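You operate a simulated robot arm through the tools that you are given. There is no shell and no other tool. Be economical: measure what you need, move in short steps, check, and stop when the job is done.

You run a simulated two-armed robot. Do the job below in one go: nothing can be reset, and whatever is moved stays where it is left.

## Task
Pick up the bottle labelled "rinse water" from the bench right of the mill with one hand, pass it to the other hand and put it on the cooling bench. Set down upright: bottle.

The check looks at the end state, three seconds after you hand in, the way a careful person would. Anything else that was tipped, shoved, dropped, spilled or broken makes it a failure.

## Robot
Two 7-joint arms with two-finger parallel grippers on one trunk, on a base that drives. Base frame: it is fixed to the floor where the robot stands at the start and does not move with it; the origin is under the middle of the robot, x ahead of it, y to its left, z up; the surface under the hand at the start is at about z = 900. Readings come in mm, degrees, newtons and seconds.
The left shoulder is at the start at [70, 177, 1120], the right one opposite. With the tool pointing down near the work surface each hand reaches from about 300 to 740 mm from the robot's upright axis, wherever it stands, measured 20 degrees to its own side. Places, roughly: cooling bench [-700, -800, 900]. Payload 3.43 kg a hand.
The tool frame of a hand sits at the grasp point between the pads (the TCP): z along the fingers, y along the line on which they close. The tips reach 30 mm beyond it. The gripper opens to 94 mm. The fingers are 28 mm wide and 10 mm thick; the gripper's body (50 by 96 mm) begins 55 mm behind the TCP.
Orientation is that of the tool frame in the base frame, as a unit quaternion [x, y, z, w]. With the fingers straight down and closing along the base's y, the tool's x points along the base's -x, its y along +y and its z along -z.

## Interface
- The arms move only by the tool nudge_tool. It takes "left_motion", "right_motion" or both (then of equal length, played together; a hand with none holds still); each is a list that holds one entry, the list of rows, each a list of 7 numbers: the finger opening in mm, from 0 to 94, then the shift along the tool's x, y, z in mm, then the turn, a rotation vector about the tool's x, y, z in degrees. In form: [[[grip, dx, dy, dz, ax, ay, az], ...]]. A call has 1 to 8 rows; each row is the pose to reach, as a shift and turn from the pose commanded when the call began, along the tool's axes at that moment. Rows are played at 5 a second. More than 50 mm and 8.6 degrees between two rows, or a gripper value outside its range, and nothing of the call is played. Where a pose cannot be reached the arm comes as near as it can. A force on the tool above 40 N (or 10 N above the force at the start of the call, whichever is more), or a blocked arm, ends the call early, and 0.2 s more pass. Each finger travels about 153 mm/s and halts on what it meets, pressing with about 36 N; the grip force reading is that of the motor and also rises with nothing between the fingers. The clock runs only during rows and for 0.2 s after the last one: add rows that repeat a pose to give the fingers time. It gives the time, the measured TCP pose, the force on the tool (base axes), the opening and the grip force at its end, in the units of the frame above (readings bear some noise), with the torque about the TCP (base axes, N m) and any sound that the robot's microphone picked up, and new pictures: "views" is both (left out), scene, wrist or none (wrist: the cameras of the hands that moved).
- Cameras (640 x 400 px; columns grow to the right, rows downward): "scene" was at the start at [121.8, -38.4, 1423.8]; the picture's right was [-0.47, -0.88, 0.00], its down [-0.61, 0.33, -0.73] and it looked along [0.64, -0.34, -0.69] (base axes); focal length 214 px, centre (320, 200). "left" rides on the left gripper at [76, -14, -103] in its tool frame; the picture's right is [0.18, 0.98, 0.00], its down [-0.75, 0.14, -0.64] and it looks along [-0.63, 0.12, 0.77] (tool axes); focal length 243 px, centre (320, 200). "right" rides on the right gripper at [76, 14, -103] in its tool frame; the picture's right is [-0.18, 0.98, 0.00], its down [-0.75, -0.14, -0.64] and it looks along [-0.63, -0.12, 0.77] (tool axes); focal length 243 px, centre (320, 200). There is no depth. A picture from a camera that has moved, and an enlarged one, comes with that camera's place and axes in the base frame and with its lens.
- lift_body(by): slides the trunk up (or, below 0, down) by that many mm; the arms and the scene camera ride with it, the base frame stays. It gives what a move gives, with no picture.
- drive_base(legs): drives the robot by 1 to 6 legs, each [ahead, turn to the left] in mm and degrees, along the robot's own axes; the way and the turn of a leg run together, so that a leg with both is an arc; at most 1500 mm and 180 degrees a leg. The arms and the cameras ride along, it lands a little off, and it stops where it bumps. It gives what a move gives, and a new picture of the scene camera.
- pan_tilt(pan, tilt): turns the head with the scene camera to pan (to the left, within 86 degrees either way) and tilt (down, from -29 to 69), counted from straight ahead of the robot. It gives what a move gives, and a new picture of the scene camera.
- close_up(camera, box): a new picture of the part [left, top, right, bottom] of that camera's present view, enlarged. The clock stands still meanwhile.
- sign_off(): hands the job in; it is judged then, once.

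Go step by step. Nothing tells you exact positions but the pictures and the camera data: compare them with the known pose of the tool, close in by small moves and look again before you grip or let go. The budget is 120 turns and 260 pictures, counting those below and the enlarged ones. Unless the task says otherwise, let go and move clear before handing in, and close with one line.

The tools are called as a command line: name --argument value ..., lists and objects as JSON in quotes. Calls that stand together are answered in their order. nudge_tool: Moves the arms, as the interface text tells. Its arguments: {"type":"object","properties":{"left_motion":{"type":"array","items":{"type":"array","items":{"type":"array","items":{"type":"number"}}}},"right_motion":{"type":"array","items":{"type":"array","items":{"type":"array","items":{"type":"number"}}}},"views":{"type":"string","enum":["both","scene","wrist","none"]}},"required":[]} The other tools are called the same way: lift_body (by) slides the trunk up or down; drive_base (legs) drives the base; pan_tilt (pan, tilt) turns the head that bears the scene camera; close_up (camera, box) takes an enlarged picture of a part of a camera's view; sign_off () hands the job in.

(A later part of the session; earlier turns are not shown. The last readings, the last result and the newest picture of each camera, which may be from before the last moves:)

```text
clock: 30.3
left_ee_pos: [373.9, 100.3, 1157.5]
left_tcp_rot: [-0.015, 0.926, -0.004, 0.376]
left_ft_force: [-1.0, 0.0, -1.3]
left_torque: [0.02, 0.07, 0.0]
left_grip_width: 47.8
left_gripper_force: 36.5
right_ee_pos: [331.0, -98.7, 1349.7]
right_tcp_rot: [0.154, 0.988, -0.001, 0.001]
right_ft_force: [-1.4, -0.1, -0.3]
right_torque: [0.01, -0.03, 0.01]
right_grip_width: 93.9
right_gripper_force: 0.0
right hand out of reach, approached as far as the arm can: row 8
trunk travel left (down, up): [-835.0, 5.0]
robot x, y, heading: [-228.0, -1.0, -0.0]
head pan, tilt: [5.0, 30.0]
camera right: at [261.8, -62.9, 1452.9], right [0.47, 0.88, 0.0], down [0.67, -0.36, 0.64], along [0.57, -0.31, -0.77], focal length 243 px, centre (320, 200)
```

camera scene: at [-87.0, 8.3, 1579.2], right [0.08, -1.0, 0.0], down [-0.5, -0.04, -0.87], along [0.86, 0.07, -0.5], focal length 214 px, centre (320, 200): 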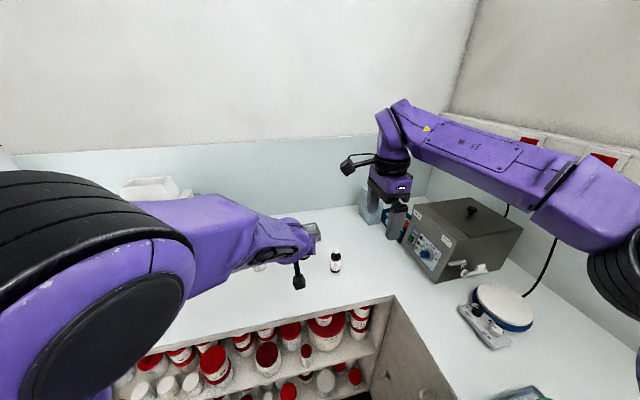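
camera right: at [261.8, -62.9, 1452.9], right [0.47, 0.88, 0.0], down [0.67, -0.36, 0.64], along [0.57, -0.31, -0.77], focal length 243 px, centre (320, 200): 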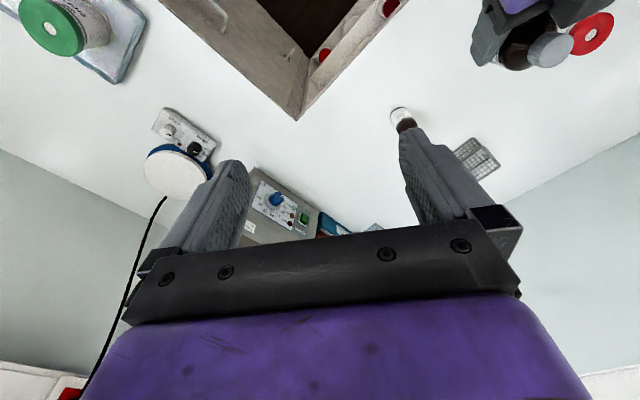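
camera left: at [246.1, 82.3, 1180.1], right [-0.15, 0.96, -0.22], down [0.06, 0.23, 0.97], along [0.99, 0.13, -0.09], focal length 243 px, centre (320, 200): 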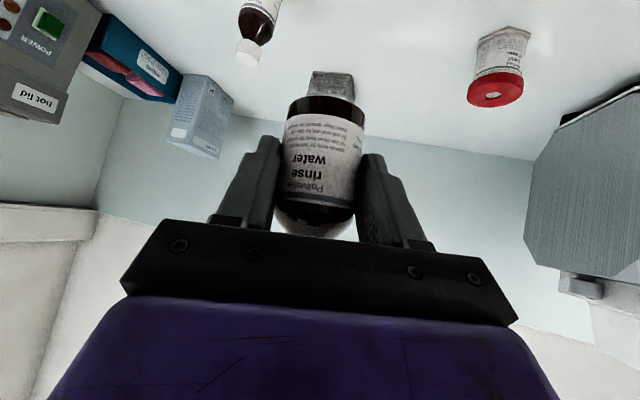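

The right hand is yawed about -18°. I'll move it above the bottle at a safe height and look.

nudge_tool --right_motion '[[[94, 3, 40, 0, 0, 0, 0], [94, 6, 80, 0, 0, 0, 0], [94, 10, 120, 0, 0, 0, 0], [94, 13, 160, 0, 0, 0, 0], [94, 14, 180, 0, 0, 0, 0], [94, 14, 180, 0, 0, 0, 0]]]'

```text
clock: 31.7
left_ee_pos: [375.6, 98.4, 1156.0]
left_tcp_rot: [-0.013, 0.927, -0.003, 0.375]
left_ft_force: [1.1, -0.8, -1.2]
left_torque: [0.03, 0.0, -0.01]
left_grip_width: 47.7
left_gripper_force: 36.2
right_ee_pos: [324.3, 49.3, 1331.1]
right_tcp_rot: [0.156, 0.988, 0.002, 0.0]
right_ft_force: [1.6, 0.4, -0.3]
right_torque: [0.0, 0.01, -0.03]
right_grip_width: 94.3
right_gripper_force: 0.0
right hand out of reach, approached as far as the arm can: row 1, 2, 3, 4, 5, 6
trunk travel left (down, up): [-835.0, 5.0]
robot x, y, heading: [-225.0, 0.4, -0.2]
head pan, tilt: [5.0, 30.0]
camera scene: at [-83.2, 4.6, 1578.9], right [0.08, -1.0, 0.0], down [-0.5, -0.04, -0.86], along [0.86, 0.07, -0.5], focal length 214 px, centre (320, 200)
camera right: at [255.7, 84.5, 1433.2], right [0.48, 0.88, 0.0], down [0.67, -0.37, 0.64], along [0.57, -0.3, -0.77], focal length 243 px, centre (320, 200)
```

scene: 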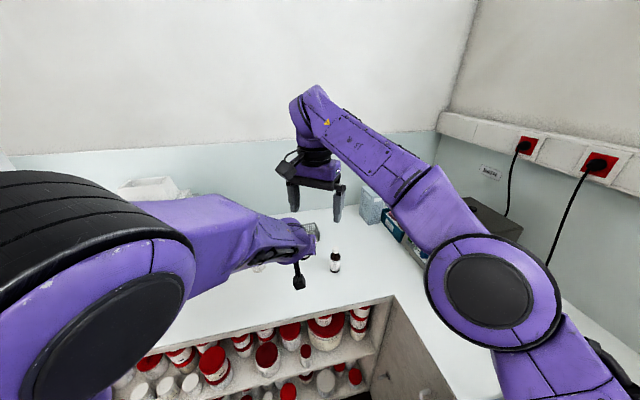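
right: 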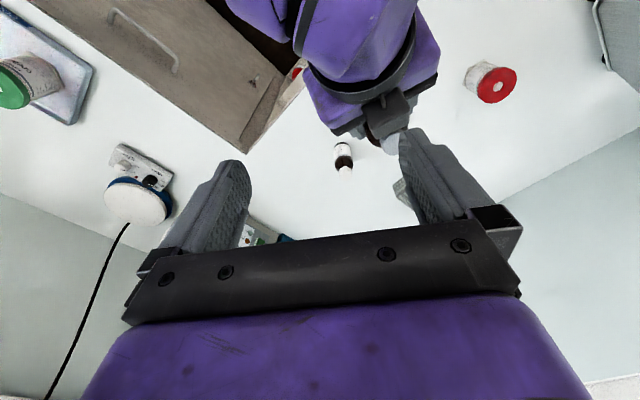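

The right hand can't reach that far across at this height. I'll bring the bottle lower and toward the right hand, and lower the right hand too.

nudge_tool --left_motion '[[[34, 11, -10, 11, 0, 0, 0], [34, 22, -20, 22, 0, 0, 0], [34, 33, -30, 33, 0, 0, 0], [34, 44, -40, 44, 0, 0, 0], [34, 55, -50, 55, 0, 0, 0], [34, 55, -60, 55, 0, 0, 0], [34, 55, -70, 55, 0, 0, 0], [34, 55, -70, 55, 0, 0, 0]]]' --right_motion '[[[94, -4, -12, 8, 0, 0, 0], [94, -8, -24, 16, 0, 0, 0], [94, -12, -36, 24, 0, 0, 0], [94, -16, -48, 32, 0, 0, 0], [94, -20, -60, 40, 0, 0, 0], [94, -24, -72, 48, 0, 0, 0], [94, -28, -84, 56, 0, 0, 0], [94, -28, -84, 56, 0, 0, 0]]]'

```text
clock: 33.7
left_ee_pos: [381.7, 45.3, 1089.4]
left_tcp_rot: [-0.038, 0.925, -0.011, 0.377]
left_ft_force: [0.2, -0.4, -0.6]
left_torque: [0.01, 0.0, 0.02]
left_grip_width: 47.7
left_gripper_force: 35.5
right_ee_pos: [321.0, -35.4, 1275.6]
right_tcp_rot: [0.155, 0.988, -0.001, 0.0]
right_ft_force: [-0.2, -0.5, -0.4]
right_torque: [-0.03, 0.0, 0.0]
right_grip_width: 94.1
right_gripper_force: 0.0
trunk travel left (down, up): [-835.0, 5.0]
robot x, y, heading: [-228.7, 2.6, -0.3]
head pan, tilt: [5.0, 30.0]
stopped in row 8 (left hand): the arm was blocked; the commanded pose is now the measured one
camera scene: at [-87.1, 9.3, 1579.3], right [0.08, -1.0, 0.0], down [-0.5, -0.04, -0.87], along [0.86, 0.07, -0.5], focal length 214 px, centre (320, 200)
camera right: at [253.3, 0.7, 1378.6], right [0.48, 0.88, 0.0], down [0.67, -0.36, 0.64], along [0.57, -0.31, -0.77], focal length 243 px, centre (320, 200)
camera left: at [256.9, 24.2, 1108.9], right [-0.19, 0.97, -0.18], down [0.08, 0.19, 0.98], along [0.98, 0.17, -0.11], focal length 243 px, centre (320, 200)
```

scene: 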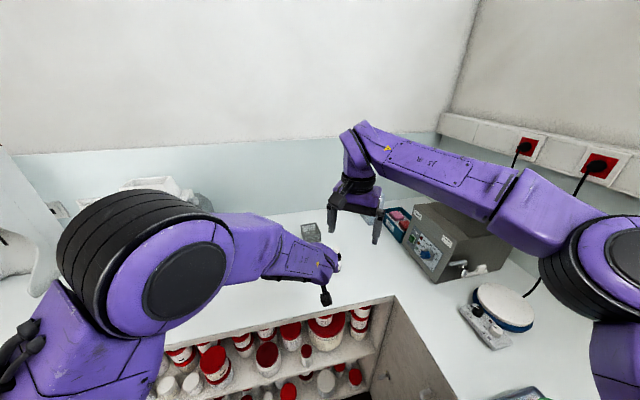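
right: 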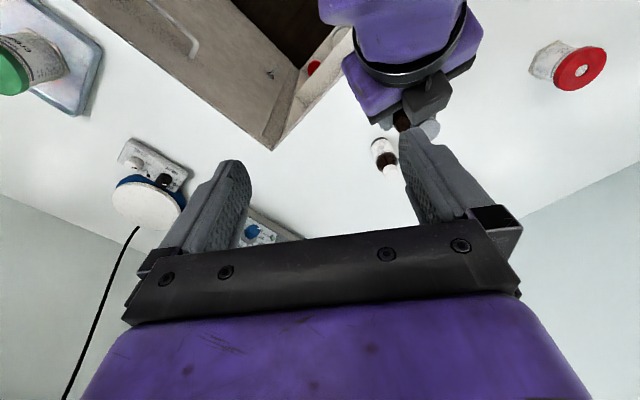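
left: 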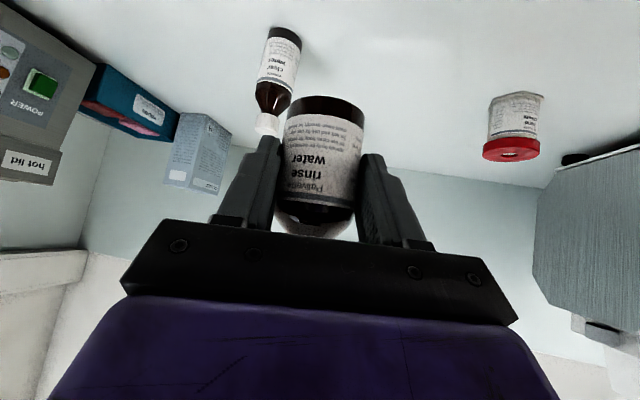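

The bottle is now at about (388, 46) with its cap top near z = 1156. I'll move the right hand above the cap.

nudge_tool --right_motion '[[[94, -20, 10, 0, 0, 0, 0], [94, -39, 35, 0, 0, 0, 0], [94, -39, 65, 5, 0, 0, 0], [94, -39, 97, 20, 0, 0, 0], [94, -39, 97, 40, 0, 0, 0], [94, -39, 97, 40, 0, 0, 0]]]'

```text
clock: 35.1
left_ee_pos: [381.1, 44.1, 1090.6]
left_tcp_rot: [-0.038, 0.925, -0.01, 0.378]
left_ft_force: [-0.1, -0.8, -0.4]
left_torque: [-0.01, 0.05, 0.0]
left_grip_width: 47.6
left_gripper_force: 36.2
right_ee_pos: [375.2, 37.4, 1235.3]
right_tcp_rot: [0.154, 0.988, 0.001, 0.001]
right_ft_force: [0.4, -0.5, 0.4]
right_torque: [-0.02, 0.02, -0.05]
right_grip_width: 93.9
right_gripper_force: 0.0
right hand out of reach, approached as far as the arm can: row 3, 4, 5, 6
trunk travel left (down, up): [-835.0, 5.0]
robot x, y, heading: [-227.2, -0.9, -0.1]
head pan, tilt: [5.0, 30.0]
camera scene: at [-87.1, 8.3, 1579.3], right [0.08, -1.0, 0.0], down [-0.5, -0.04, -0.87], along [0.86, 0.07, -0.5], focal length 214 px, centre (320, 200)
camera right: at [307.3, 74.2, 1337.2], right [0.48, 0.88, 0.0], down [0.67, -0.36, 0.64], along [0.57, -0.31, -0.76], focal length 243 px, centre (320, 200)
```

scene: 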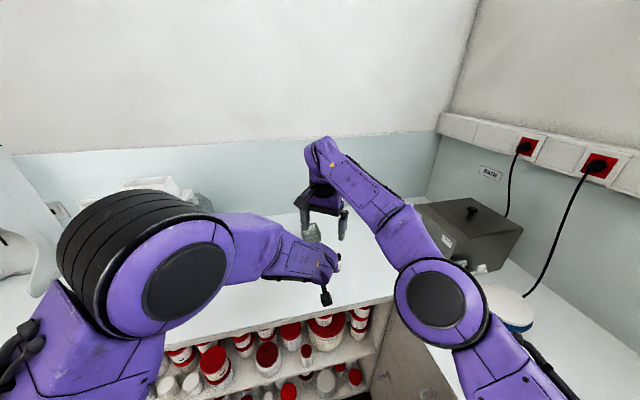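
right: 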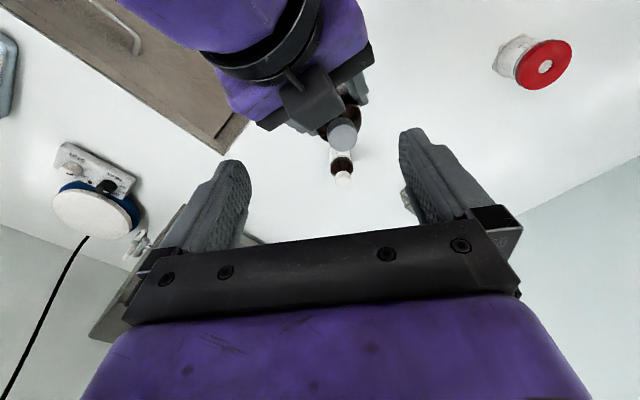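

Nearly there, about 15 mm short. Lower height usually reaches better, so I'll try again while descending, still above the cap.

nudge_tool --right_motion '[[[94, 0, 0, 25, 0, 0, 0], [94, -5, 7, 25, 0, 0, 0], [94, -12, 14, 25, 0, 0, 2], [94, -14, 16, 25, 0, 0, 4], [94, -14, 16, 25, 0, 0, 4]]]' --views "wrist"

```text
clock: 36.3
left_ee_pos: [382.0, 44.2, 1091.1]
left_tcp_rot: [-0.037, 0.925, -0.011, 0.378]
left_ft_force: [0.1, 0.0, -0.9]
left_torque: [-0.03, 0.02, -0.04]
left_grip_width: 47.8
left_gripper_force: 35.4
right_ee_pos: [381.8, 39.3, 1207.5]
right_tcp_rot: [0.189, 0.982, -0.001, 0.001]
right_ft_force: [0.0, -0.1, 0.1]
right_torque: [-0.02, 0.02, -0.01]
right_grip_width: 94.0
right_gripper_force: 0.1
right hand out of reach, approached as far as the arm can: row 2, 3, 4, 5
trunk travel left (down, up): [-835.0, 5.0]
robot x, y, heading: [-225.5, -2.6, -0.3]
head pan, tilt: [5.0, 30.0]
camera right: at [317.3, 80.7, 1310.9], right [0.54, 0.84, 0.0], down [0.65, -0.41, 0.64], along [0.54, -0.35, -0.77], focal length 243 px, centre (320, 200)
```

right: 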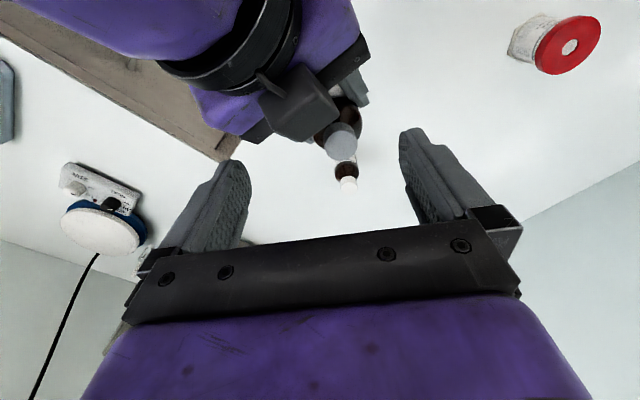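

close_up --camera "right" --box '[240, 60, 440, 200]'

pan_tilt --pan 0 --tilt 45

```text
2.86 times, centred on (340, 130) of right
camera zoom: at [317.3, 80.7, 1310.9], right [0.54, 0.84, 0.0], down [0.65, -0.41, 0.64], along [0.54, -0.35, -0.77], focal length 693 px, centre (263, 400)
```

zoom: 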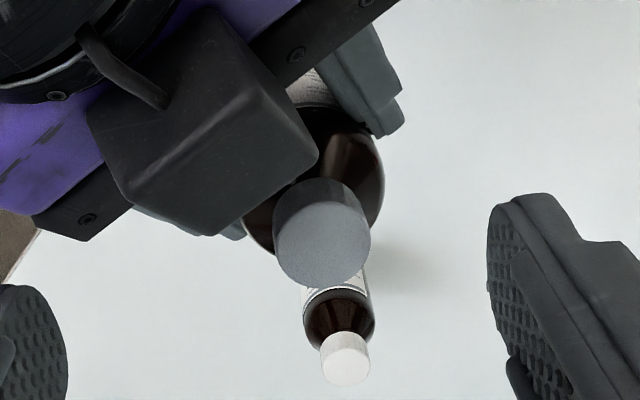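

```text
clock: 37.1
left_ee_pos: [382.1, 44.0, 1089.3]
left_tcp_rot: [-0.036, 0.925, -0.012, 0.378]
left_ft_force: [-0.4, -0.1, -1.3]
left_torque: [-0.04, -0.01, -0.01]
left_grip_width: 47.8
left_gripper_force: 36.1
right_ee_pos: [382.5, 41.2, 1208.3]
right_tcp_rot: [0.189, 0.982, -0.001, 0.001]
right_ft_force: [0.4, 0.9, -0.8]
right_torque: [-0.03, -0.01, 0.01]
right_grip_width: 93.9
right_gripper_force: 0.1
trunk travel left (down, up): [-835.0, 5.0]
robot x, y, heading: [-227.8, 0.9, -0.4]
head pan, tilt: [0.0, 45.0]
camera scene: at [-95.8, 1.0, 1556.7], right [0.0, -1.0, 0.0], down [-0.71, 0.0, -0.71], along [0.71, 0.0, -0.71], focal length 214 px, centre (320, 200)
```

scene: 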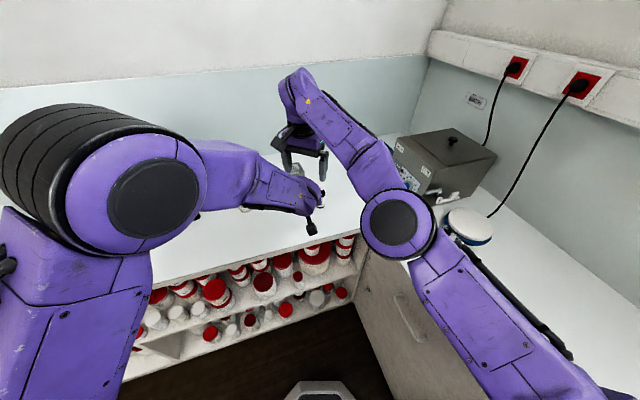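

There is a black box near the left palm, so I need to check clearances before descending.

close_up --camera "scene" --box '[240, 110, 360, 250]'

```text
2.86 times, centred on (300, 180) of scene
camera zoom: at [-95.8, 1.0, 1556.7], right [0.0, -1.0, 0.0], down [-0.71, 0.0, -0.71], along [0.71, 0.0, -0.71], focal length 613 px, centre (377, 257)
```

zoom: 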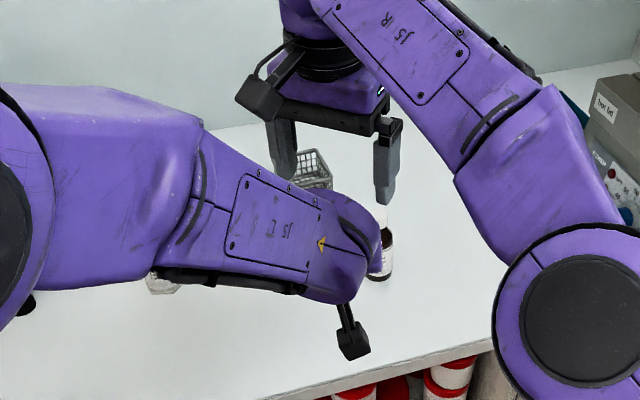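

The left hand carries a small box right behind the cap, so the plan changes. I'll yaw the left hand about 20° so its body swings back to its own side, and lean the right hand 15° forward so it clears the box.

nudge_tool --left_motion '[[[34, 0, 0, 0, 0, 0, 0], [34, 0, 0, 0, 3.2, 0.2, 3.9], [34, 0, 0, 0, 6.3, 0.5, 7.8], [34, 0, 0, 0, 9.5, 0.7, 11.7], [34, 0, 0, 0, 12.6, 1, 15.6], [34, 0, 0, 0, 12.6, 1, 15.6]]]' --right_motion '[[[94, -10, 0, -15, 0, 0, 0], [94, -20, 0, -30, 0, 5, 0], [94, -20, 0, -30, 0, 10, 0], [94, -20, 0, -30, 0, 15, 0], [94, -20, 0, -30, 0, 15, 0], [94, -20, 0, -30, 0, 15, 0]]]'

```text
clock: 38.5
left_ee_pos: [379.2, 44.1, 1090.0]
left_tcp_rot: [0.133, 0.918, -0.059, 0.369]
left_ft_force: [-0.5, 0.3, -0.9]
left_torque: [0.02, -0.01, -0.01]
left_grip_width: 47.8
left_gripper_force: 35.9
right_ee_pos: [340.4, 37.7, 1229.7]
right_tcp_rot: [0.187, 0.974, 0.025, -0.127]
right_ft_force: [-0.3, 0.2, 0.5]
right_torque: [-0.01, 0.02, 0.01]
right_grip_width: 94.1
right_gripper_force: 0.0
right hand out of reach, approached as far as the arm can: row 1, 2, 3, 4, 5, 6
trunk travel left (down, up): [-835.0, 5.0]
robot x, y, heading: [-223.3, 1.3, -0.2]
head pan, tilt: [0.0, 45.0]
camera scene: at [-96.8, 2.0, 1556.7], right [0.0, -1.0, 0.0], down [-0.71, 0.0, -0.71], along [0.71, 0.0, -0.71], focal length 214 px, centre (320, 200)
camera right: at [302.1, 67.8, 1348.5], right [0.53, 0.85, -0.05], down [0.78, -0.46, 0.43], along [0.34, -0.26, -0.9], focal length 243 px, centre (320, 200)
camera left: at [255.5, 67.2, 1109.0], right [0.16, 0.98, -0.14], down [0.14, 0.12, 0.98], along [0.98, -0.17, -0.12], focal length 243 px, centre (320, 200)
```

scene: 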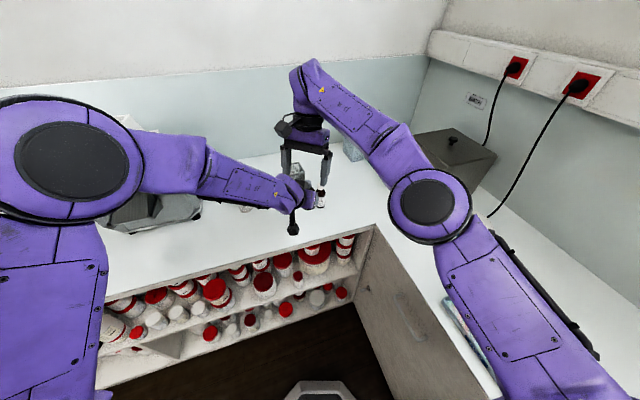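
right: 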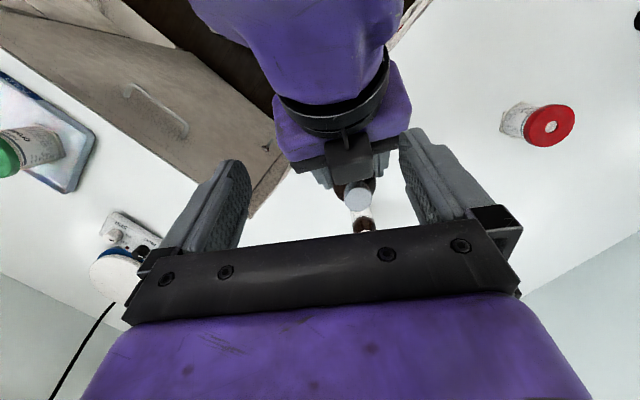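
left: 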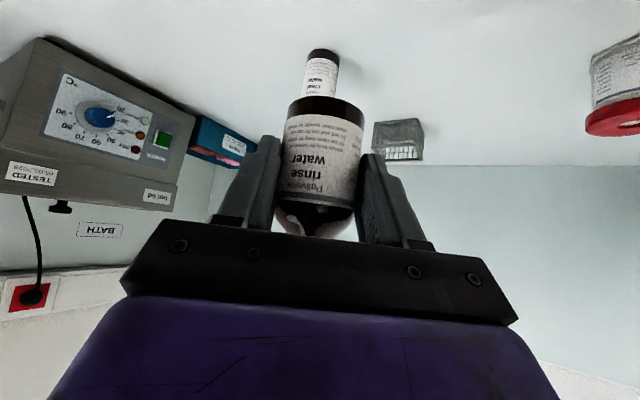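

The left yaw works well, but the right arm is at its reach limit here. I'll bring the bottle nearer and lower, keeping it clear of the white-capped bottle at about (513, 4).

nudge_tool --left_motion '[[[34, 21, 0, 1, 0, 0, 0], [34, 42, 0, 2, 0, 0, 0], [34, 63, 0, 3, 0, 0, 0], [34, 83, 0, 4, 0, 0, 0], [34, 83, 0, 4, 0, 0, 0]]]'

```text
clock: 39.7
left_ee_pos: [325.9, 59.5, 1027.1]
left_tcp_rot: [0.132, 0.918, -0.06, 0.369]
left_ft_force: [0.7, 0.3, -1.1]
left_torque: [0.0, 0.01, -0.01]
left_grip_width: 47.6
left_gripper_force: 35.9
right_ee_pos: [340.4, 36.6, 1230.7]
right_tcp_rot: [0.188, 0.974, 0.026, -0.125]
right_ft_force: [-0.2, -1.0, -0.4]
right_torque: [0.03, 0.05, -0.03]
right_grip_width: 93.9
right_gripper_force: 0.0
trunk travel left (down, up): [-835.0, 5.0]
robot x, y, heading: [-226.2, -1.9, -0.0]
head pan, tilt: [0.0, 45.0]
camera scene: at [-96.0, 0.7, 1556.7], right [0.0, -1.0, 0.0], down [-0.71, 0.0, -0.71], along [0.71, 0.0, -0.71], focal length 214 px, centre (320, 200)
camera left: at [202.3, 82.0, 1046.8], right [0.15, 0.98, -0.14], down [0.14, 0.12, 0.98], along [0.98, -0.17, -0.12], focal length 243 px, centre (320, 200)
```

scene: 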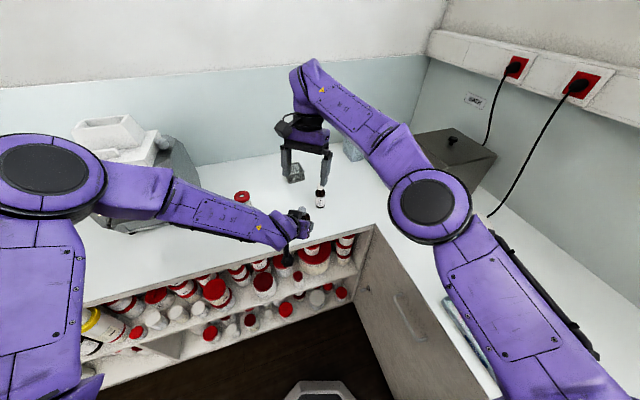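
left: 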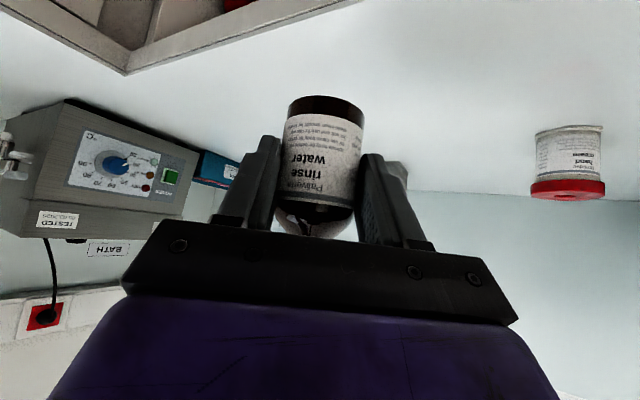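

close_up --camera "scene" --box '[230, 180, 350, 270]'

```text
4.44 times, centred on (290, 225) of scene
camera zoom: at [-96.0, 0.7, 1556.7], right [0.0, -1.0, 0.0], down [-0.71, 0.0, -0.71], along [0.71, 0.0, -0.71], focal length 953 px, centre (453, 89)
```

zoom: 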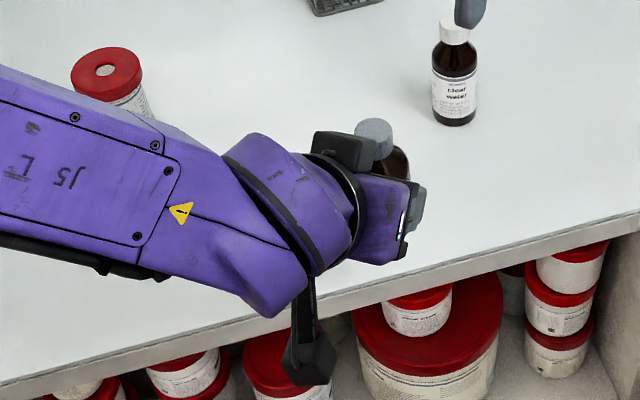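

The cap is at about (330, 55, 1094), and the right hand's 14° lean and closing axis suit it. I'll move to a hover point back along the right tool axis.

nudge_tool --right_motion '[[[94, -9, 4, 20, 0, 0, 0], [94, -19, 9, 40, 0, 0, 0], [94, -28, 13, 61, 0, 0, 0], [94, -28, 13, 61, 0, 0, 0]]]'

close_up --camera "scene" --box '[230, 150, 350, 250]'

close_up --camera "right" --box '[240, 80, 440, 240]'

```text
clock: 40.7
left_ee_pos: [327.7, 58.7, 1028.3]
left_tcp_rot: [0.132, 0.918, -0.059, 0.369]
left_ft_force: [-0.5, 0.5, -1.5]
left_torque: [0.01, 0.01, -0.05]
left_grip_width: 47.5
left_gripper_force: 35.6
right_ee_pos: [355.1, 42.8, 1161.8]
right_tcp_rot: [0.188, 0.974, 0.024, -0.128]
right_ft_force: [0.2, -0.5, -0.7]
right_torque: [0.05, -0.03, -0.03]
right_grip_width: 94.1
right_gripper_force: 0.1
trunk travel left (down, up): [-835.0, 5.0]
robot x, y, heading: [-225.7, -0.4, -0.2]
head pan, tilt: [0.0, 45.0]
camera scene: at [-95.9, 0.7, 1556.6], right [0.0, -1.0, 0.0], down [-0.71, 0.0, -0.71], along [0.71, 0.0, -0.71], focal length 214 px, centre (320, 200)
camera right: at [317.1, 72.7, 1280.4], right [0.53, 0.85, -0.05], down [0.78, -0.46, 0.43], along [0.34, -0.26, -0.9], focal length 243 px, centre (320, 200)
```

scene: 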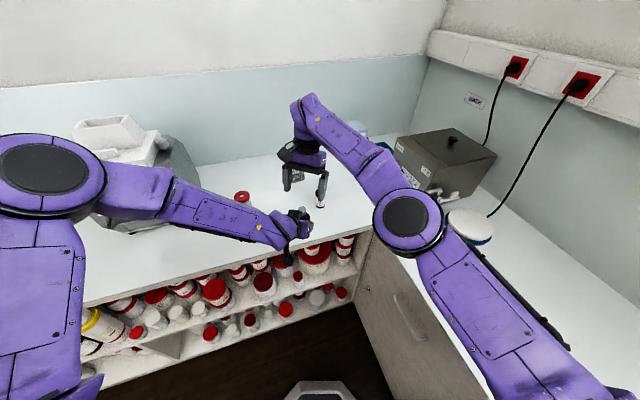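
right: 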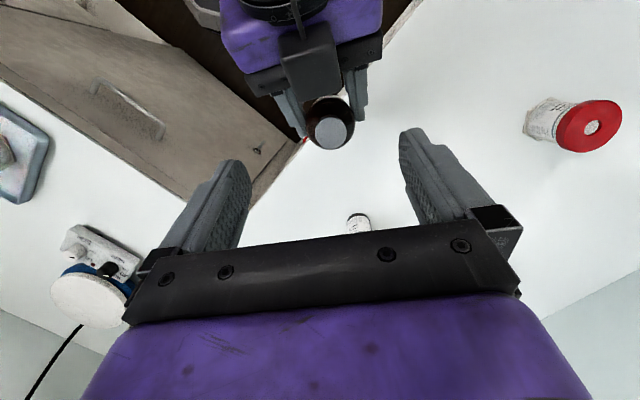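

```text
4.00 times, centred on (290, 200) of scene
camera zoom: at [-95.9, 0.7, 1556.6], right [0.0, -1.0, 0.0], down [-0.71, 0.0, -0.71], along [0.71, 0.0, -0.71], focal length 858 px, centre (440, 200)
```

zoom: 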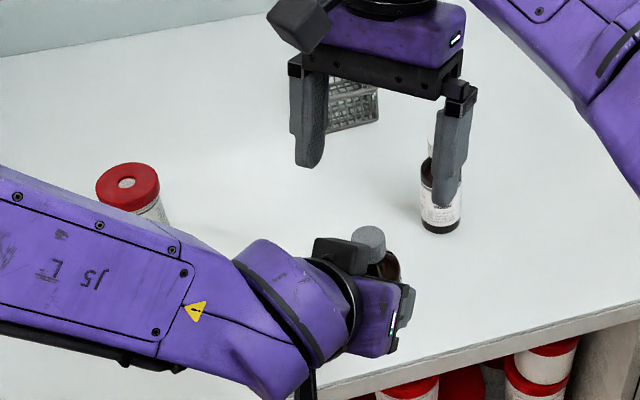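

```text
2.50 times, centred on (340, 160) of right
camera zoom: at [317.1, 72.7, 1280.4], right [0.53, 0.85, -0.05], down [0.78, -0.46, 0.43], along [0.34, -0.26, -0.9], focal length 606 px, centre (270, 300)
```

zoom: 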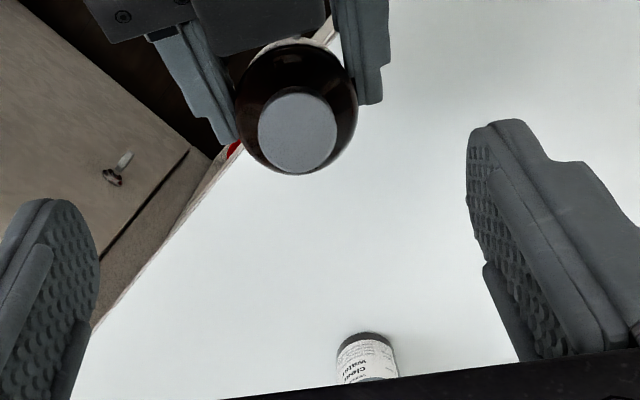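

The views agree the cap top is at roughly (342, 54, 1078), slightly forward and lower than I assumed. I'll narrow the fingers and descend part way, then check.

nudge_tool --right_motion '[[[80, -6, 6, 0, 0, 0, 0], [70, -12, 6, 15, 0, 0, 0], [64, -12, 6, 30, 0, 0, 0], [64, -12, 6, 44, 0, 0, 0], [64, -12, 6, 44, 0, 0, 0]]]' --views "wrist"

close_up --camera "scene" --box '[230, 150, 350, 250]'

close_up --camera "right" --box '[220, 60, 420, 220]'

```text
clock: 41.9
left_ee_pos: [326.9, 58.5, 1028.1]
left_tcp_rot: [0.132, 0.918, -0.059, 0.369]
left_ft_force: [-0.4, 0.6, -0.5]
left_torque: [0.01, 0.02, -0.01]
left_grip_width: 47.6
left_gripper_force: 36.1
right_ee_pos: [356.6, 50.2, 1120.8]
right_tcp_rot: [0.187, 0.974, 0.024, -0.128]
right_ft_force: [-0.9, 0.5, -0.7]
right_torque: [0.02, -0.03, 0.01]
right_grip_width: 64.0
right_gripper_force: 0.1
right hand out of reach, approached as far as the arm can: row 1, 2, 3, 4, 5
trunk travel left (down, up): [-835.0, 5.0]
robot x, y, heading: [-227.6, 0.2, -0.2]
head pan, tilt: [0.0, 45.0]
camera right: at [319.2, 80.3, 1239.4], right [0.53, 0.85, -0.05], down [0.78, -0.46, 0.43], along [0.34, -0.26, -0.9], focal length 243 px, centre (320, 200)
```

right: 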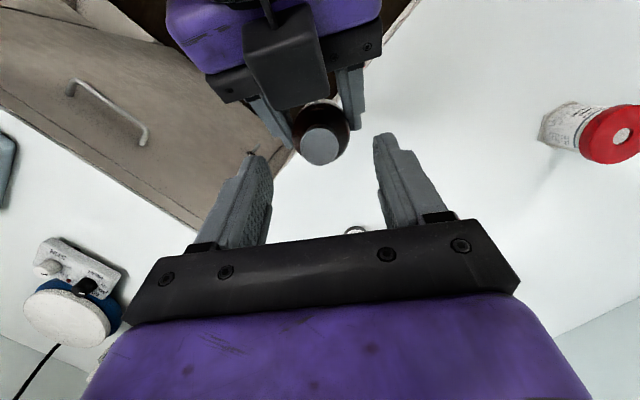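

```text
4.00 times, centred on (290, 200) of scene
camera zoom: at [-96.0, 0.9, 1556.7], right [0.0, -1.0, 0.0], down [-0.71, 0.0, -0.71], along [0.71, 0.0, -0.71], focal length 858 px, centre (440, 200)
```

zoom: 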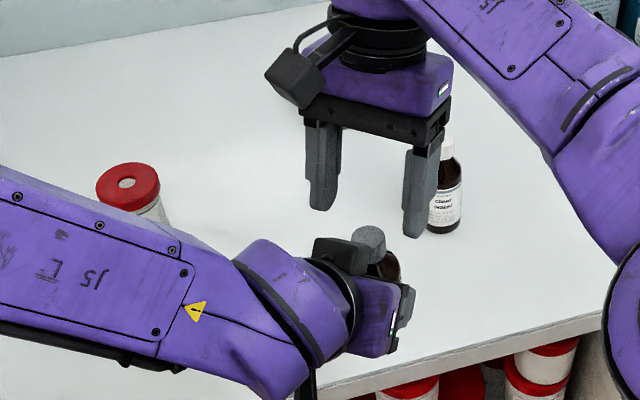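

```text
2.50 times, centred on (320, 140) of right
camera zoom: at [319.2, 80.3, 1239.4], right [0.53, 0.85, -0.05], down [0.78, -0.46, 0.43], along [0.34, -0.26, -0.9], focal length 606 px, centre (320, 350)
```

zoom: 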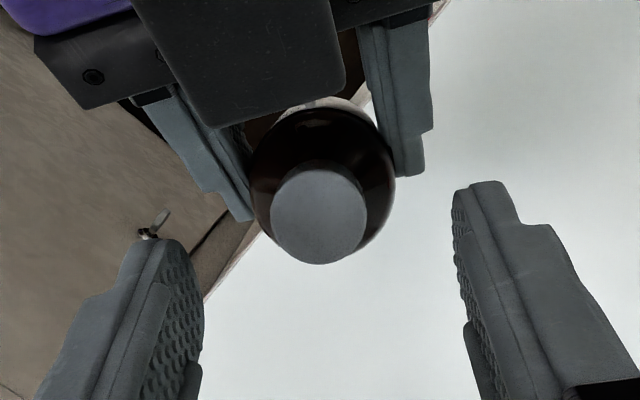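

The cap is centred between the right fingers and 7 mm beyond the tips. I'll advance 23 mm along the tool axis.

nudge_tool --right_motion '[[[64, 0, 0, 8, 0, 0, 0], [64, 0, 0, 16, 0, 0, 0], [64, 0, 0, 23, 0, 0, 0], [64, 0, 0, 23, 0, 0, 0]]]' --views "wrist"

close_up --camera "scene" --box '[230, 150, 350, 250]'

close_up --camera "right" --box '[220, 60, 420, 220]'

```text
clock: 42.9
left_ee_pos: [326.7, 58.9, 1027.4]
left_tcp_rot: [0.132, 0.918, -0.059, 0.369]
left_ft_force: [-0.4, 0.0, -0.2]
left_torque: [0.02, 0.01, 0.03]
left_grip_width: 47.7
left_gripper_force: 36.0
right_ee_pos: [351.8, 51.2, 1098.9]
right_tcp_rot: [0.188, 0.974, 0.025, -0.127]
right_ft_force: [0.0, 0.3, -0.6]
right_torque: [-0.02, 0.02, 0.0]
right_grip_width: 63.7
right_gripper_force: 0.0
trunk travel left (down, up): [-835.0, 5.0]
robot x, y, heading: [-224.9, 1.7, -0.4]
head pan, tilt: [0.0, 45.0]
camera right: at [314.4, 81.3, 1217.2], right [0.53, 0.85, -0.05], down [0.78, -0.46, 0.43], along [0.34, -0.26, -0.9], focal length 243 px, centre (320, 200)
```

right: 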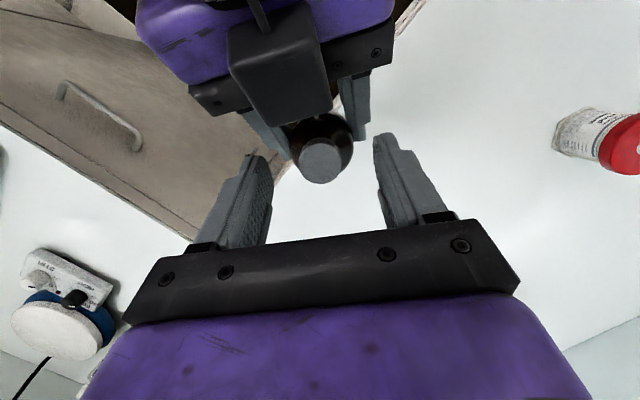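

```text
4.00 times, centred on (290, 200) of scene
camera zoom: at [-95.7, 0.6, 1556.6], right [0.0, -1.0, 0.0], down [-0.71, 0.0, -0.71], along [0.71, 0.0, -0.71], focal length 858 px, centre (440, 200)
```

zoom: 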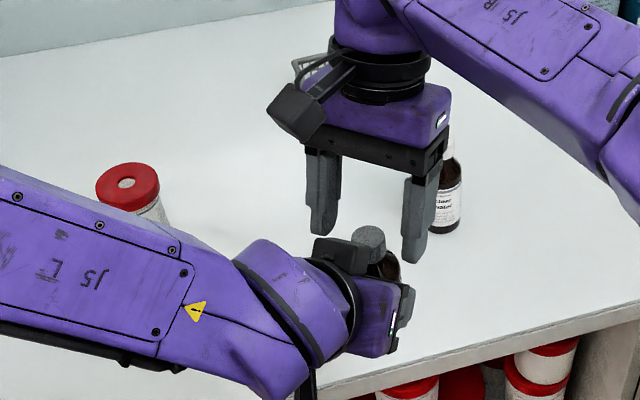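

```text
2.50 times, centred on (320, 140) of right
camera zoom: at [314.4, 81.3, 1217.2], right [0.53, 0.85, -0.05], down [0.78, -0.46, 0.43], along [0.34, -0.26, -0.9], focal length 606 px, centre (320, 350)
```

zoom: 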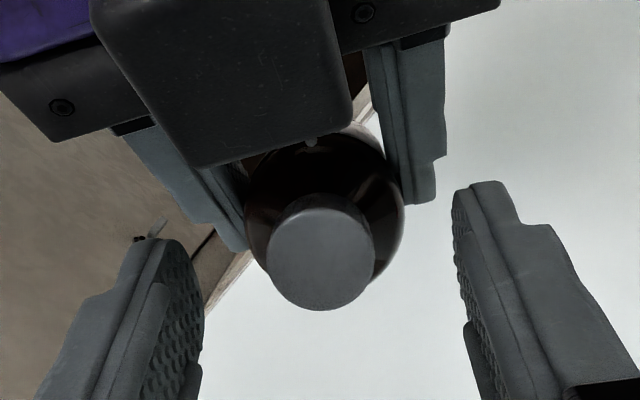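

The tips are about 15 mm down beside the cap and centred. Closing the right hand on the cap.

nudge_tool --right_motion '[[[50, 0, 0.5, 2, 0, 0, 0], [38, 0, 0.5, 2, 0, 0, 0], [28, 0, 0.5, 2, 0, 0, 0], [18, 0, 0.5, 2, 0, 0, 0], [10, 0, 0.5, 2, 0, 0, 0], [10, 0, 0.5, 2, 0, 0, 0]]]' --views "wrist"

close_up --camera "scene" --box '[230, 150, 350, 250]'

```text
clock: 44.3
left_ee_pos: [328.6, 58.4, 1028.1]
left_tcp_rot: [0.132, 0.918, -0.059, 0.369]
left_ft_force: [0.3, 2.3, 0.8]
left_torque: [0.13, -0.12, -0.03]
left_grip_width: 47.5
left_gripper_force: 36.0
right_ee_pos: [352.0, 51.4, 1097.7]
right_tcp_rot: [0.186, 0.974, 0.024, -0.128]
right_ft_force: [0.6, -2.0, 0.0]
right_torque: [-0.24, 0.17, 0.01]
right_grip_width: 24.4
right_gripper_force: 35.9
trunk travel left (down, up): [-835.0, 5.0]
robot x, y, heading: [-224.9, 1.8, 0.1]
head pan, tilt: [0.0, 45.0]
camera right: at [313.6, 82.0, 1215.2], right [0.53, 0.85, -0.05], down [0.78, -0.46, 0.43], along [0.34, -0.26, -0.9], focal length 243 px, centre (320, 200)
```

right: 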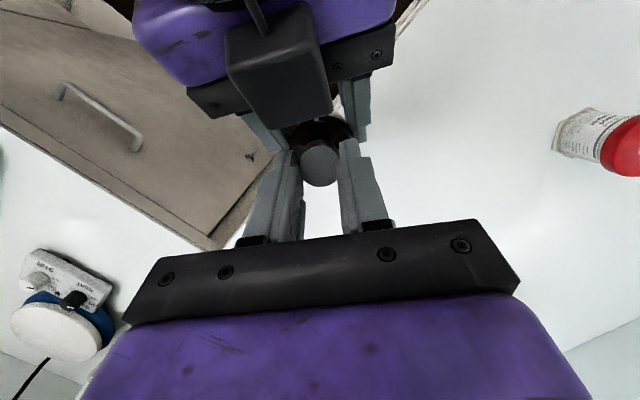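

```text
4.00 times, centred on (290, 200) of scene
camera zoom: at [-95.8, 0.8, 1556.6], right [0.0, -1.0, 0.0], down [-0.71, 0.0, -0.71], along [0.71, 0.0, -0.71], focal length 858 px, centre (440, 200)
```

zoom: 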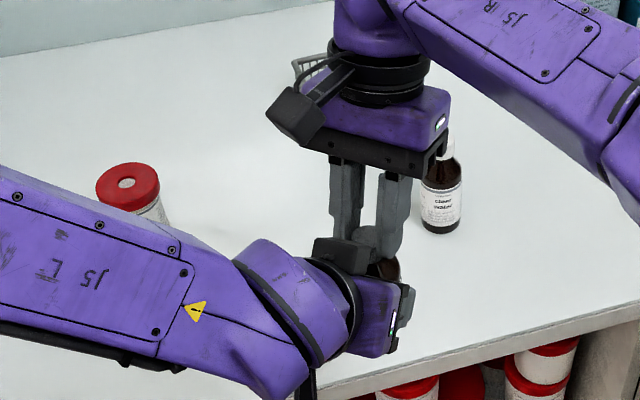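

The right hand holds the cap at 24.4 mm. Opening the left hand and backing it out along its axis.

nudge_tool --left_motion '[[[54, 0, 0, 0, 0, 0, 0], [66, 0, 0, 0, 0, 0, 0], [80, 0, 0, 0, 0, 0, 0], [80, 0, 0, 0, 0, 0, 0]]]' --views "wrist"

```text
clock: 45.3
left_ee_pos: [327.6, 58.7, 1028.2]
left_tcp_rot: [0.132, 0.918, -0.059, 0.37]
left_ft_force: [-0.3, -0.1, 0.2]
left_torque: [0.03, 0.01, -0.01]
left_grip_width: 80.3
left_gripper_force: 0.1
right_ee_pos: [351.1, 51.5, 1096.5]
right_tcp_rot: [0.188, 0.974, 0.024, -0.128]
right_ft_force: [0.4, 0.8, 0.3]
right_torque: [-0.02, 0.03, -0.01]
right_grip_width: 24.5
right_gripper_force: 35.6
trunk travel left (down, up): [-835.0, 5.0]
robot x, y, heading: [-229.2, 3.7, -0.3]
head pan, tilt: [0.0, 45.0]
camera left: at [202.6, 82.0, 1047.0], right [0.15, 0.98, -0.14], down [0.14, 0.12, 0.98], along [0.98, -0.17, -0.12], focal length 243 px, centre (320, 200)
```

left: 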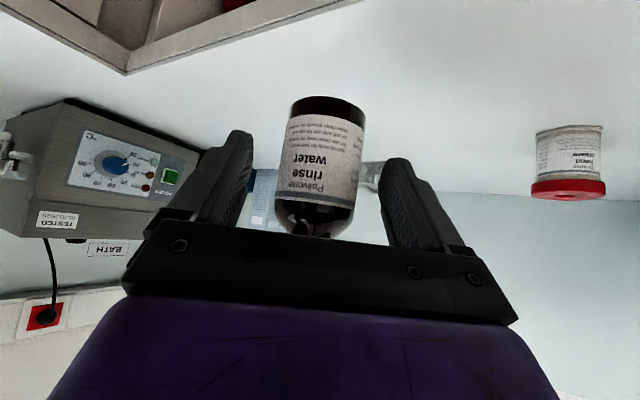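

The bottle hangs securely from the right hand. Backing the left hand away horizontally.

nudge_tool --left_motion '[[[84, 10, 0, -10, 0, 0, 0], [90, 20, 0, -19, 0, 0, 0], [94, 30, 0, -28, 0, 0, 0], [94, 43, 1, -41, 0, 0, 0], [94, 50, 1, -48, 0, 0, 0], [94, 50, 1, -48, 0, 0, 0]]]'

```text
clock: 46.7
left_ee_pos: [261.6, 79.1, 1028.5]
left_tcp_rot: [0.133, 0.918, -0.06, 0.37]
left_ft_force: [0.3, 0.1, 1.9]
left_torque: [0.03, -0.02, -0.02]
left_grip_width: 94.2
left_gripper_force: 0.0
right_ee_pos: [351.8, 50.7, 1096.3]
right_tcp_rot: [0.188, 0.974, 0.023, -0.127]
right_ft_force: [0.0, 0.0, 0.1]
right_torque: [0.0, 0.02, 0.02]
right_grip_width: 24.4
right_gripper_force: 36.0
trunk travel left (down, up): [-835.0, 5.0]
robot x, y, heading: [-229.6, 0.5, -0.2]
head pan, tilt: [0.0, 45.0]
camera scene: at [-95.5, 0.4, 1556.6], right [0.0, -1.0, 0.0], down [-0.71, 0.0, -0.71], along [0.71, 0.0, -0.71], focal length 214 px, centre (320, 200)
camera left: at [136.7, 102.6, 1047.5], right [0.15, 0.98, -0.14], down [0.14, 0.12, 0.98], along [0.98, -0.17, -0.12], focal length 243 px, centre (320, 200)
```

scene: 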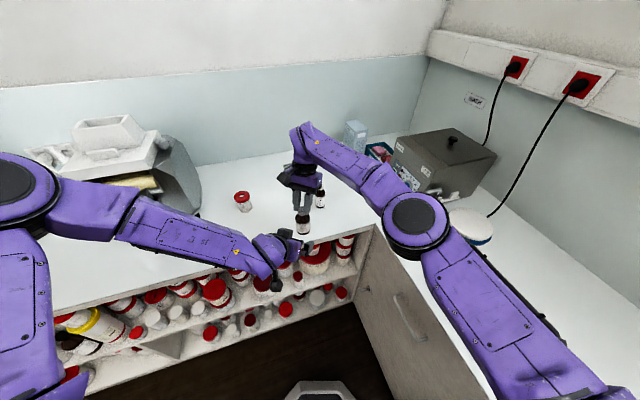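
left: 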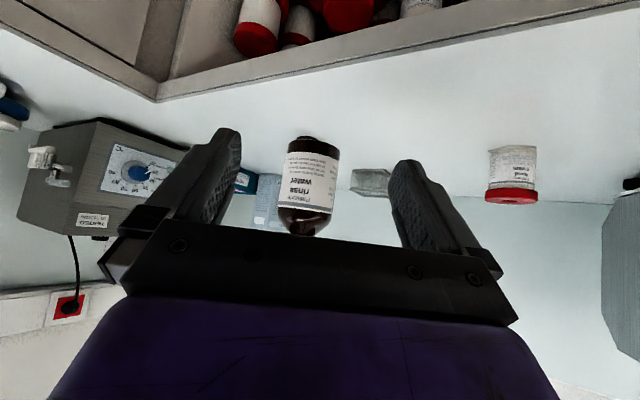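

Both hands are clear of each other. I'll move the left hand away and lift the bottle up and to the right for carrying.

nudge_tool --left_motion '[[[94, 0, 20, 0, 0, 0, 0], [94, 0, 40, 0, 0, 0, 0], [94, 0, 60, 0, 0, 0, 0], [94, 0, 80, 0, 0, 0, 0], [94, 0, 100, 0, 0, 0, 0], [94, 0, 120, 0, 0, 0, 0], [94, 0, 120, 0, 0, 0, 0]]]' --right_motion '[[[10, 5, 0, -20, 0, 0, 0], [10, 0, -30, -45, 0, 0, 0], [10, -6, -70, -60, 0, 0, 0], [10, -13, -110, -75, 0, 0, 0], [10, -20, -150, -90, 0, 0, 0], [10, -28, -194, -105, 0, 0, 0], [10, -28, -194, -105, 0, 0, 0]]]'

```text
clock: 48.3
left_ee_pos: [295.1, 193.7, 1026.9]
left_tcp_rot: [0.132, 0.918, -0.059, 0.369]
left_ft_force: [0.0, 0.1, 0.0]
left_torque: [-0.02, -0.01, -0.02]
left_grip_width: 93.9
left_gripper_force: 0.0
right_ee_pos: [328.7, -147.0, 1191.6]
right_tcp_rot: [0.187, 0.974, 0.024, -0.128]
right_ft_force: [0.0, 0.8, -0.5]
right_torque: [0.02, 0.03, -0.04]
right_grip_width: 24.7
right_gripper_force: 36.0
trunk travel left (down, up): [-835.0, 5.0]
robot x, y, heading: [-227.6, 1.3, -0.1]
head pan, tilt: [0.0, 45.0]
camera scene: at [-95.3, 1.9, 1556.6], right [0.0, -1.0, 0.0], down [-0.71, 0.0, -0.71], along [0.71, 0.0, -0.71], focal length 214 px, centre (320, 200)
camera right: at [291.0, -117.2, 1310.8], right [0.53, 0.85, -0.05], down [0.78, -0.46, 0.43], along [0.34, -0.26, -0.9], focal length 243 px, centre (320, 200)
camera left: at [171.1, 216.9, 1047.1], right [0.15, 0.98, -0.14], down [0.14, 0.12, 0.98], along [0.98, -0.17, -0.12], focal length 243 px, centre (320, 200)
```

scene: 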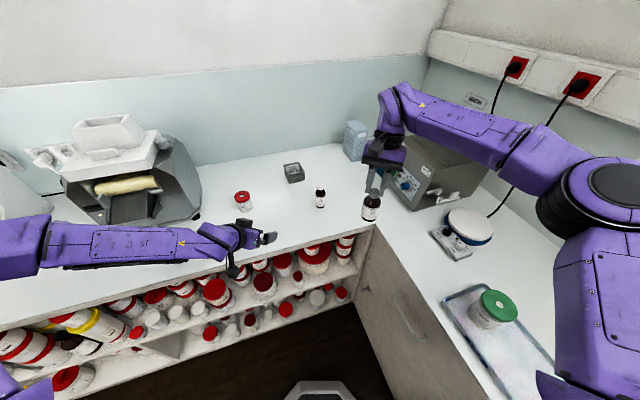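
right: 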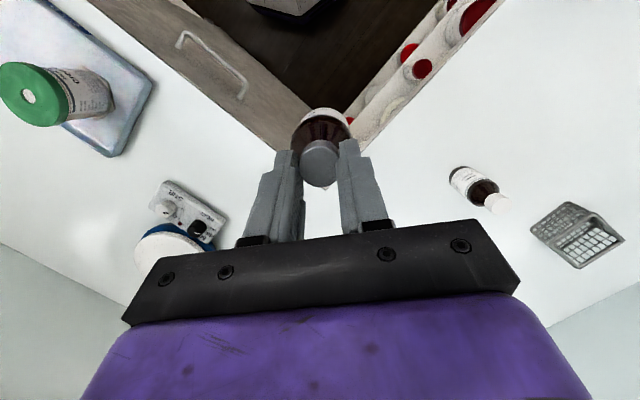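
left: 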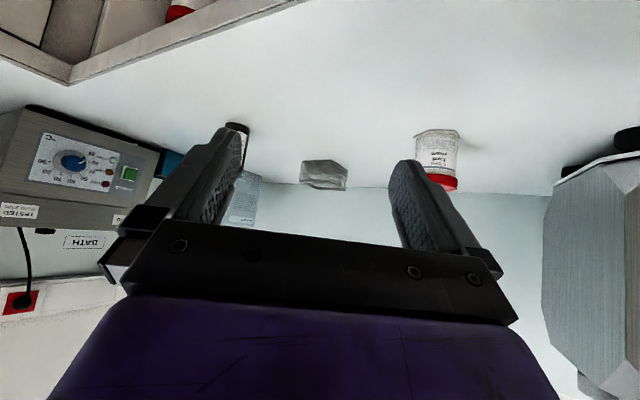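

All items are undisturbed. I'll back straight up along the aisle toward x ≈ -700.

drive_base --legs '[[-470, 0]]'

pan_tilt --pan -75 --tilt 35

```text
clock: 51.1
left_ee_pos: [-177.0, 194.3, 1027.6]
left_tcp_rot: [0.131, 0.918, -0.059, 0.369]
left_ft_force: [-0.5, 0.4, -0.5]
left_torque: [-0.01, -0.04, 0.0]
left_grip_width: 94.1
left_gripper_force: 0.0
right_ee_pos: [-142.5, -146.5, 1191.6]
right_tcp_rot: [0.188, 0.973, 0.023, -0.129]
right_ft_force: [-0.1, -0.1, -1.4]
right_torque: [-0.01, 0.0, 0.0]
right_grip_width: 24.4
right_gripper_force: 35.8
trunk travel left (down, up): [-835.0, 5.0]
robot x, y, heading: [-699.2, 2.7, 0.0]
head pan, tilt: [0.0, 45.0]
camera scene: at [-566.7, 1.8, 1556.5], right [0.0, -1.0, 0.0], down [-0.71, 0.0, -0.71], along [0.71, 0.0, -0.71], focal length 214 px, centre (320, 200)
```

scene: 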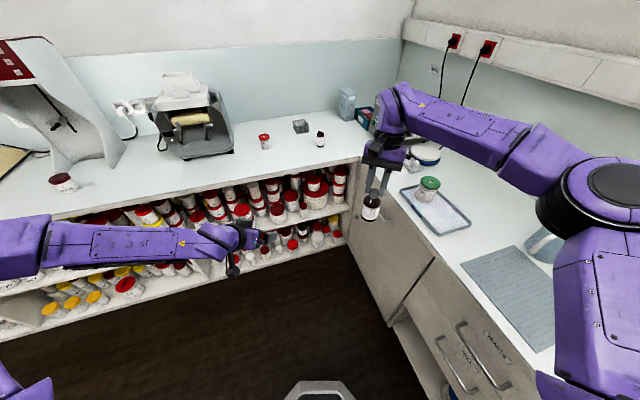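

```text
clock: 52.6
left_ee_pos: [-177.3, 194.1, 1027.2]
left_tcp_rot: [0.131, 0.918, -0.059, 0.369]
left_ft_force: [-0.1, -0.3, -0.4]
left_torque: [-0.04, -0.03, 0.0]
left_grip_width: 94.1
left_gripper_force: 0.0
right_ee_pos: [-142.1, -145.9, 1191.7]
right_tcp_rot: [0.186, 0.974, 0.024, -0.127]
right_ft_force: [0.1, 0.5, -0.4]
right_torque: [0.02, -0.01, 0.02]
right_grip_width: 24.6
right_gripper_force: 35.8
trunk travel left (down, up): [-835.0, 5.0]
robot x, y, heading: [-698.4, 2.3, -0.2]
head pan, tilt: [-75.0, 35.0]
camera scene: at [-626.7, -83.1, 1571.5], right [-0.97, -0.26, 0.0], down [-0.15, 0.55, -0.82], along [0.21, -0.79, -0.57], focal length 214 px, centre (320, 200)
```

scene: 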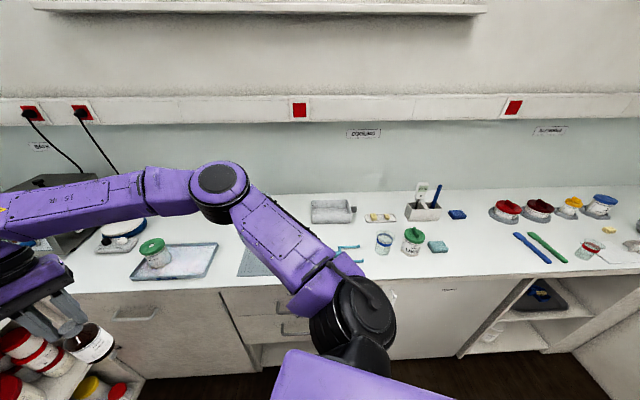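

close_up --camera "scene" --box '[300, 110, 460, 290]'

close_up --camera "scene" --box '[520, 110, 580, 150]'

```text
2.22 times, centred on (380, 200) of scene
camera zoom: at [-626.7, -83.1, 1571.5], right [-0.97, -0.26, 0.0], down [-0.15, 0.55, -0.82], along [0.21, -0.79, -0.57], focal length 477 px, centre (187, 200)
```

zoom: 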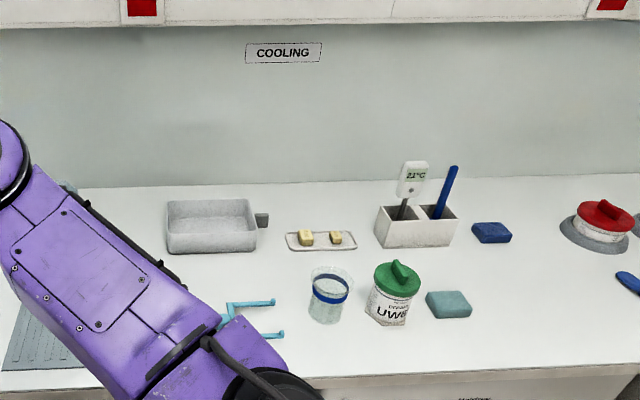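

```text
10.00 times, centred on (550, 130) of scene
camera zoom: at [-626.7, -83.1, 1571.5], right [-0.97, -0.26, 0.0], down [-0.15, 0.55, -0.82], along [0.21, -0.79, -0.57], focal length 2145 px, centre (-1980, 900)
```

zoom: 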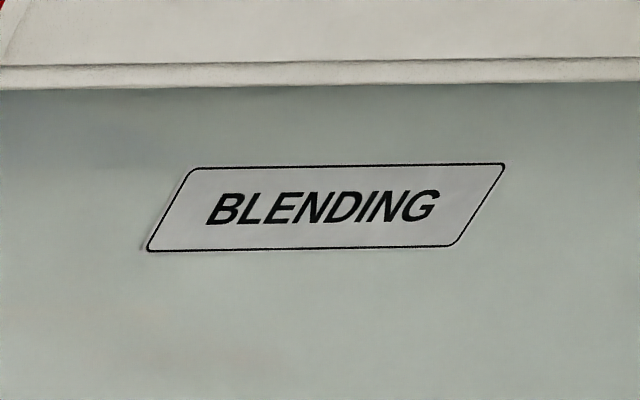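

The bench is angled about 18° and the cooling section has a clear spot near (-625, -825), between the tongs, beaker and trays. I'll raise the left hand first so nothing gets swept.

nudge_tool --left_motion '[[[94, -20, 0, -21, 0, 0, 0], [94, -40, 0, -42, 0, 0, 0], [94, -60, 0, -63, 0, 0, 0], [94, -83, 0, -86, 0, 0, 0], [94, -83, 0, -86, 0, 0, 0]]]' --right_motion '[[[10, 0, 0, -10, 0, 0, 0], [10, 0, 0, -20, 0, 0, 0], [10, 0, 0, -30, 0, 0, 0], [10, 0, 0, -30, 0, 0, 0], [10, 0, 0, -30, 0, 0, 0]]]' --views "none"

```text
clock: 53.8
left_ee_pos: [-174.2, 194.4, 1146.7]
left_tcp_rot: [0.131, 0.918, -0.06, 0.368]
left_ft_force: [-0.3, 0.8, 0.3]
left_torque: [0.01, 0.01, 0.03]
left_grip_width: 93.7
left_gripper_force: 0.0
right_ee_pos: [-135.9, -150.1, 1220.9]
right_tcp_rot: [0.187, 0.974, 0.024, -0.128]
right_ft_force: [-0.4, -0.1, -1.1]
right_torque: [-0.04, 0.02, 0.03]
right_grip_width: 24.7
right_gripper_force: 35.5
trunk travel left (down, up): [-835.0, 5.0]
robot x, y, heading: [-700.1, 1.5, -0.3]
head pan, tilt: [-75.0, 35.0]
```

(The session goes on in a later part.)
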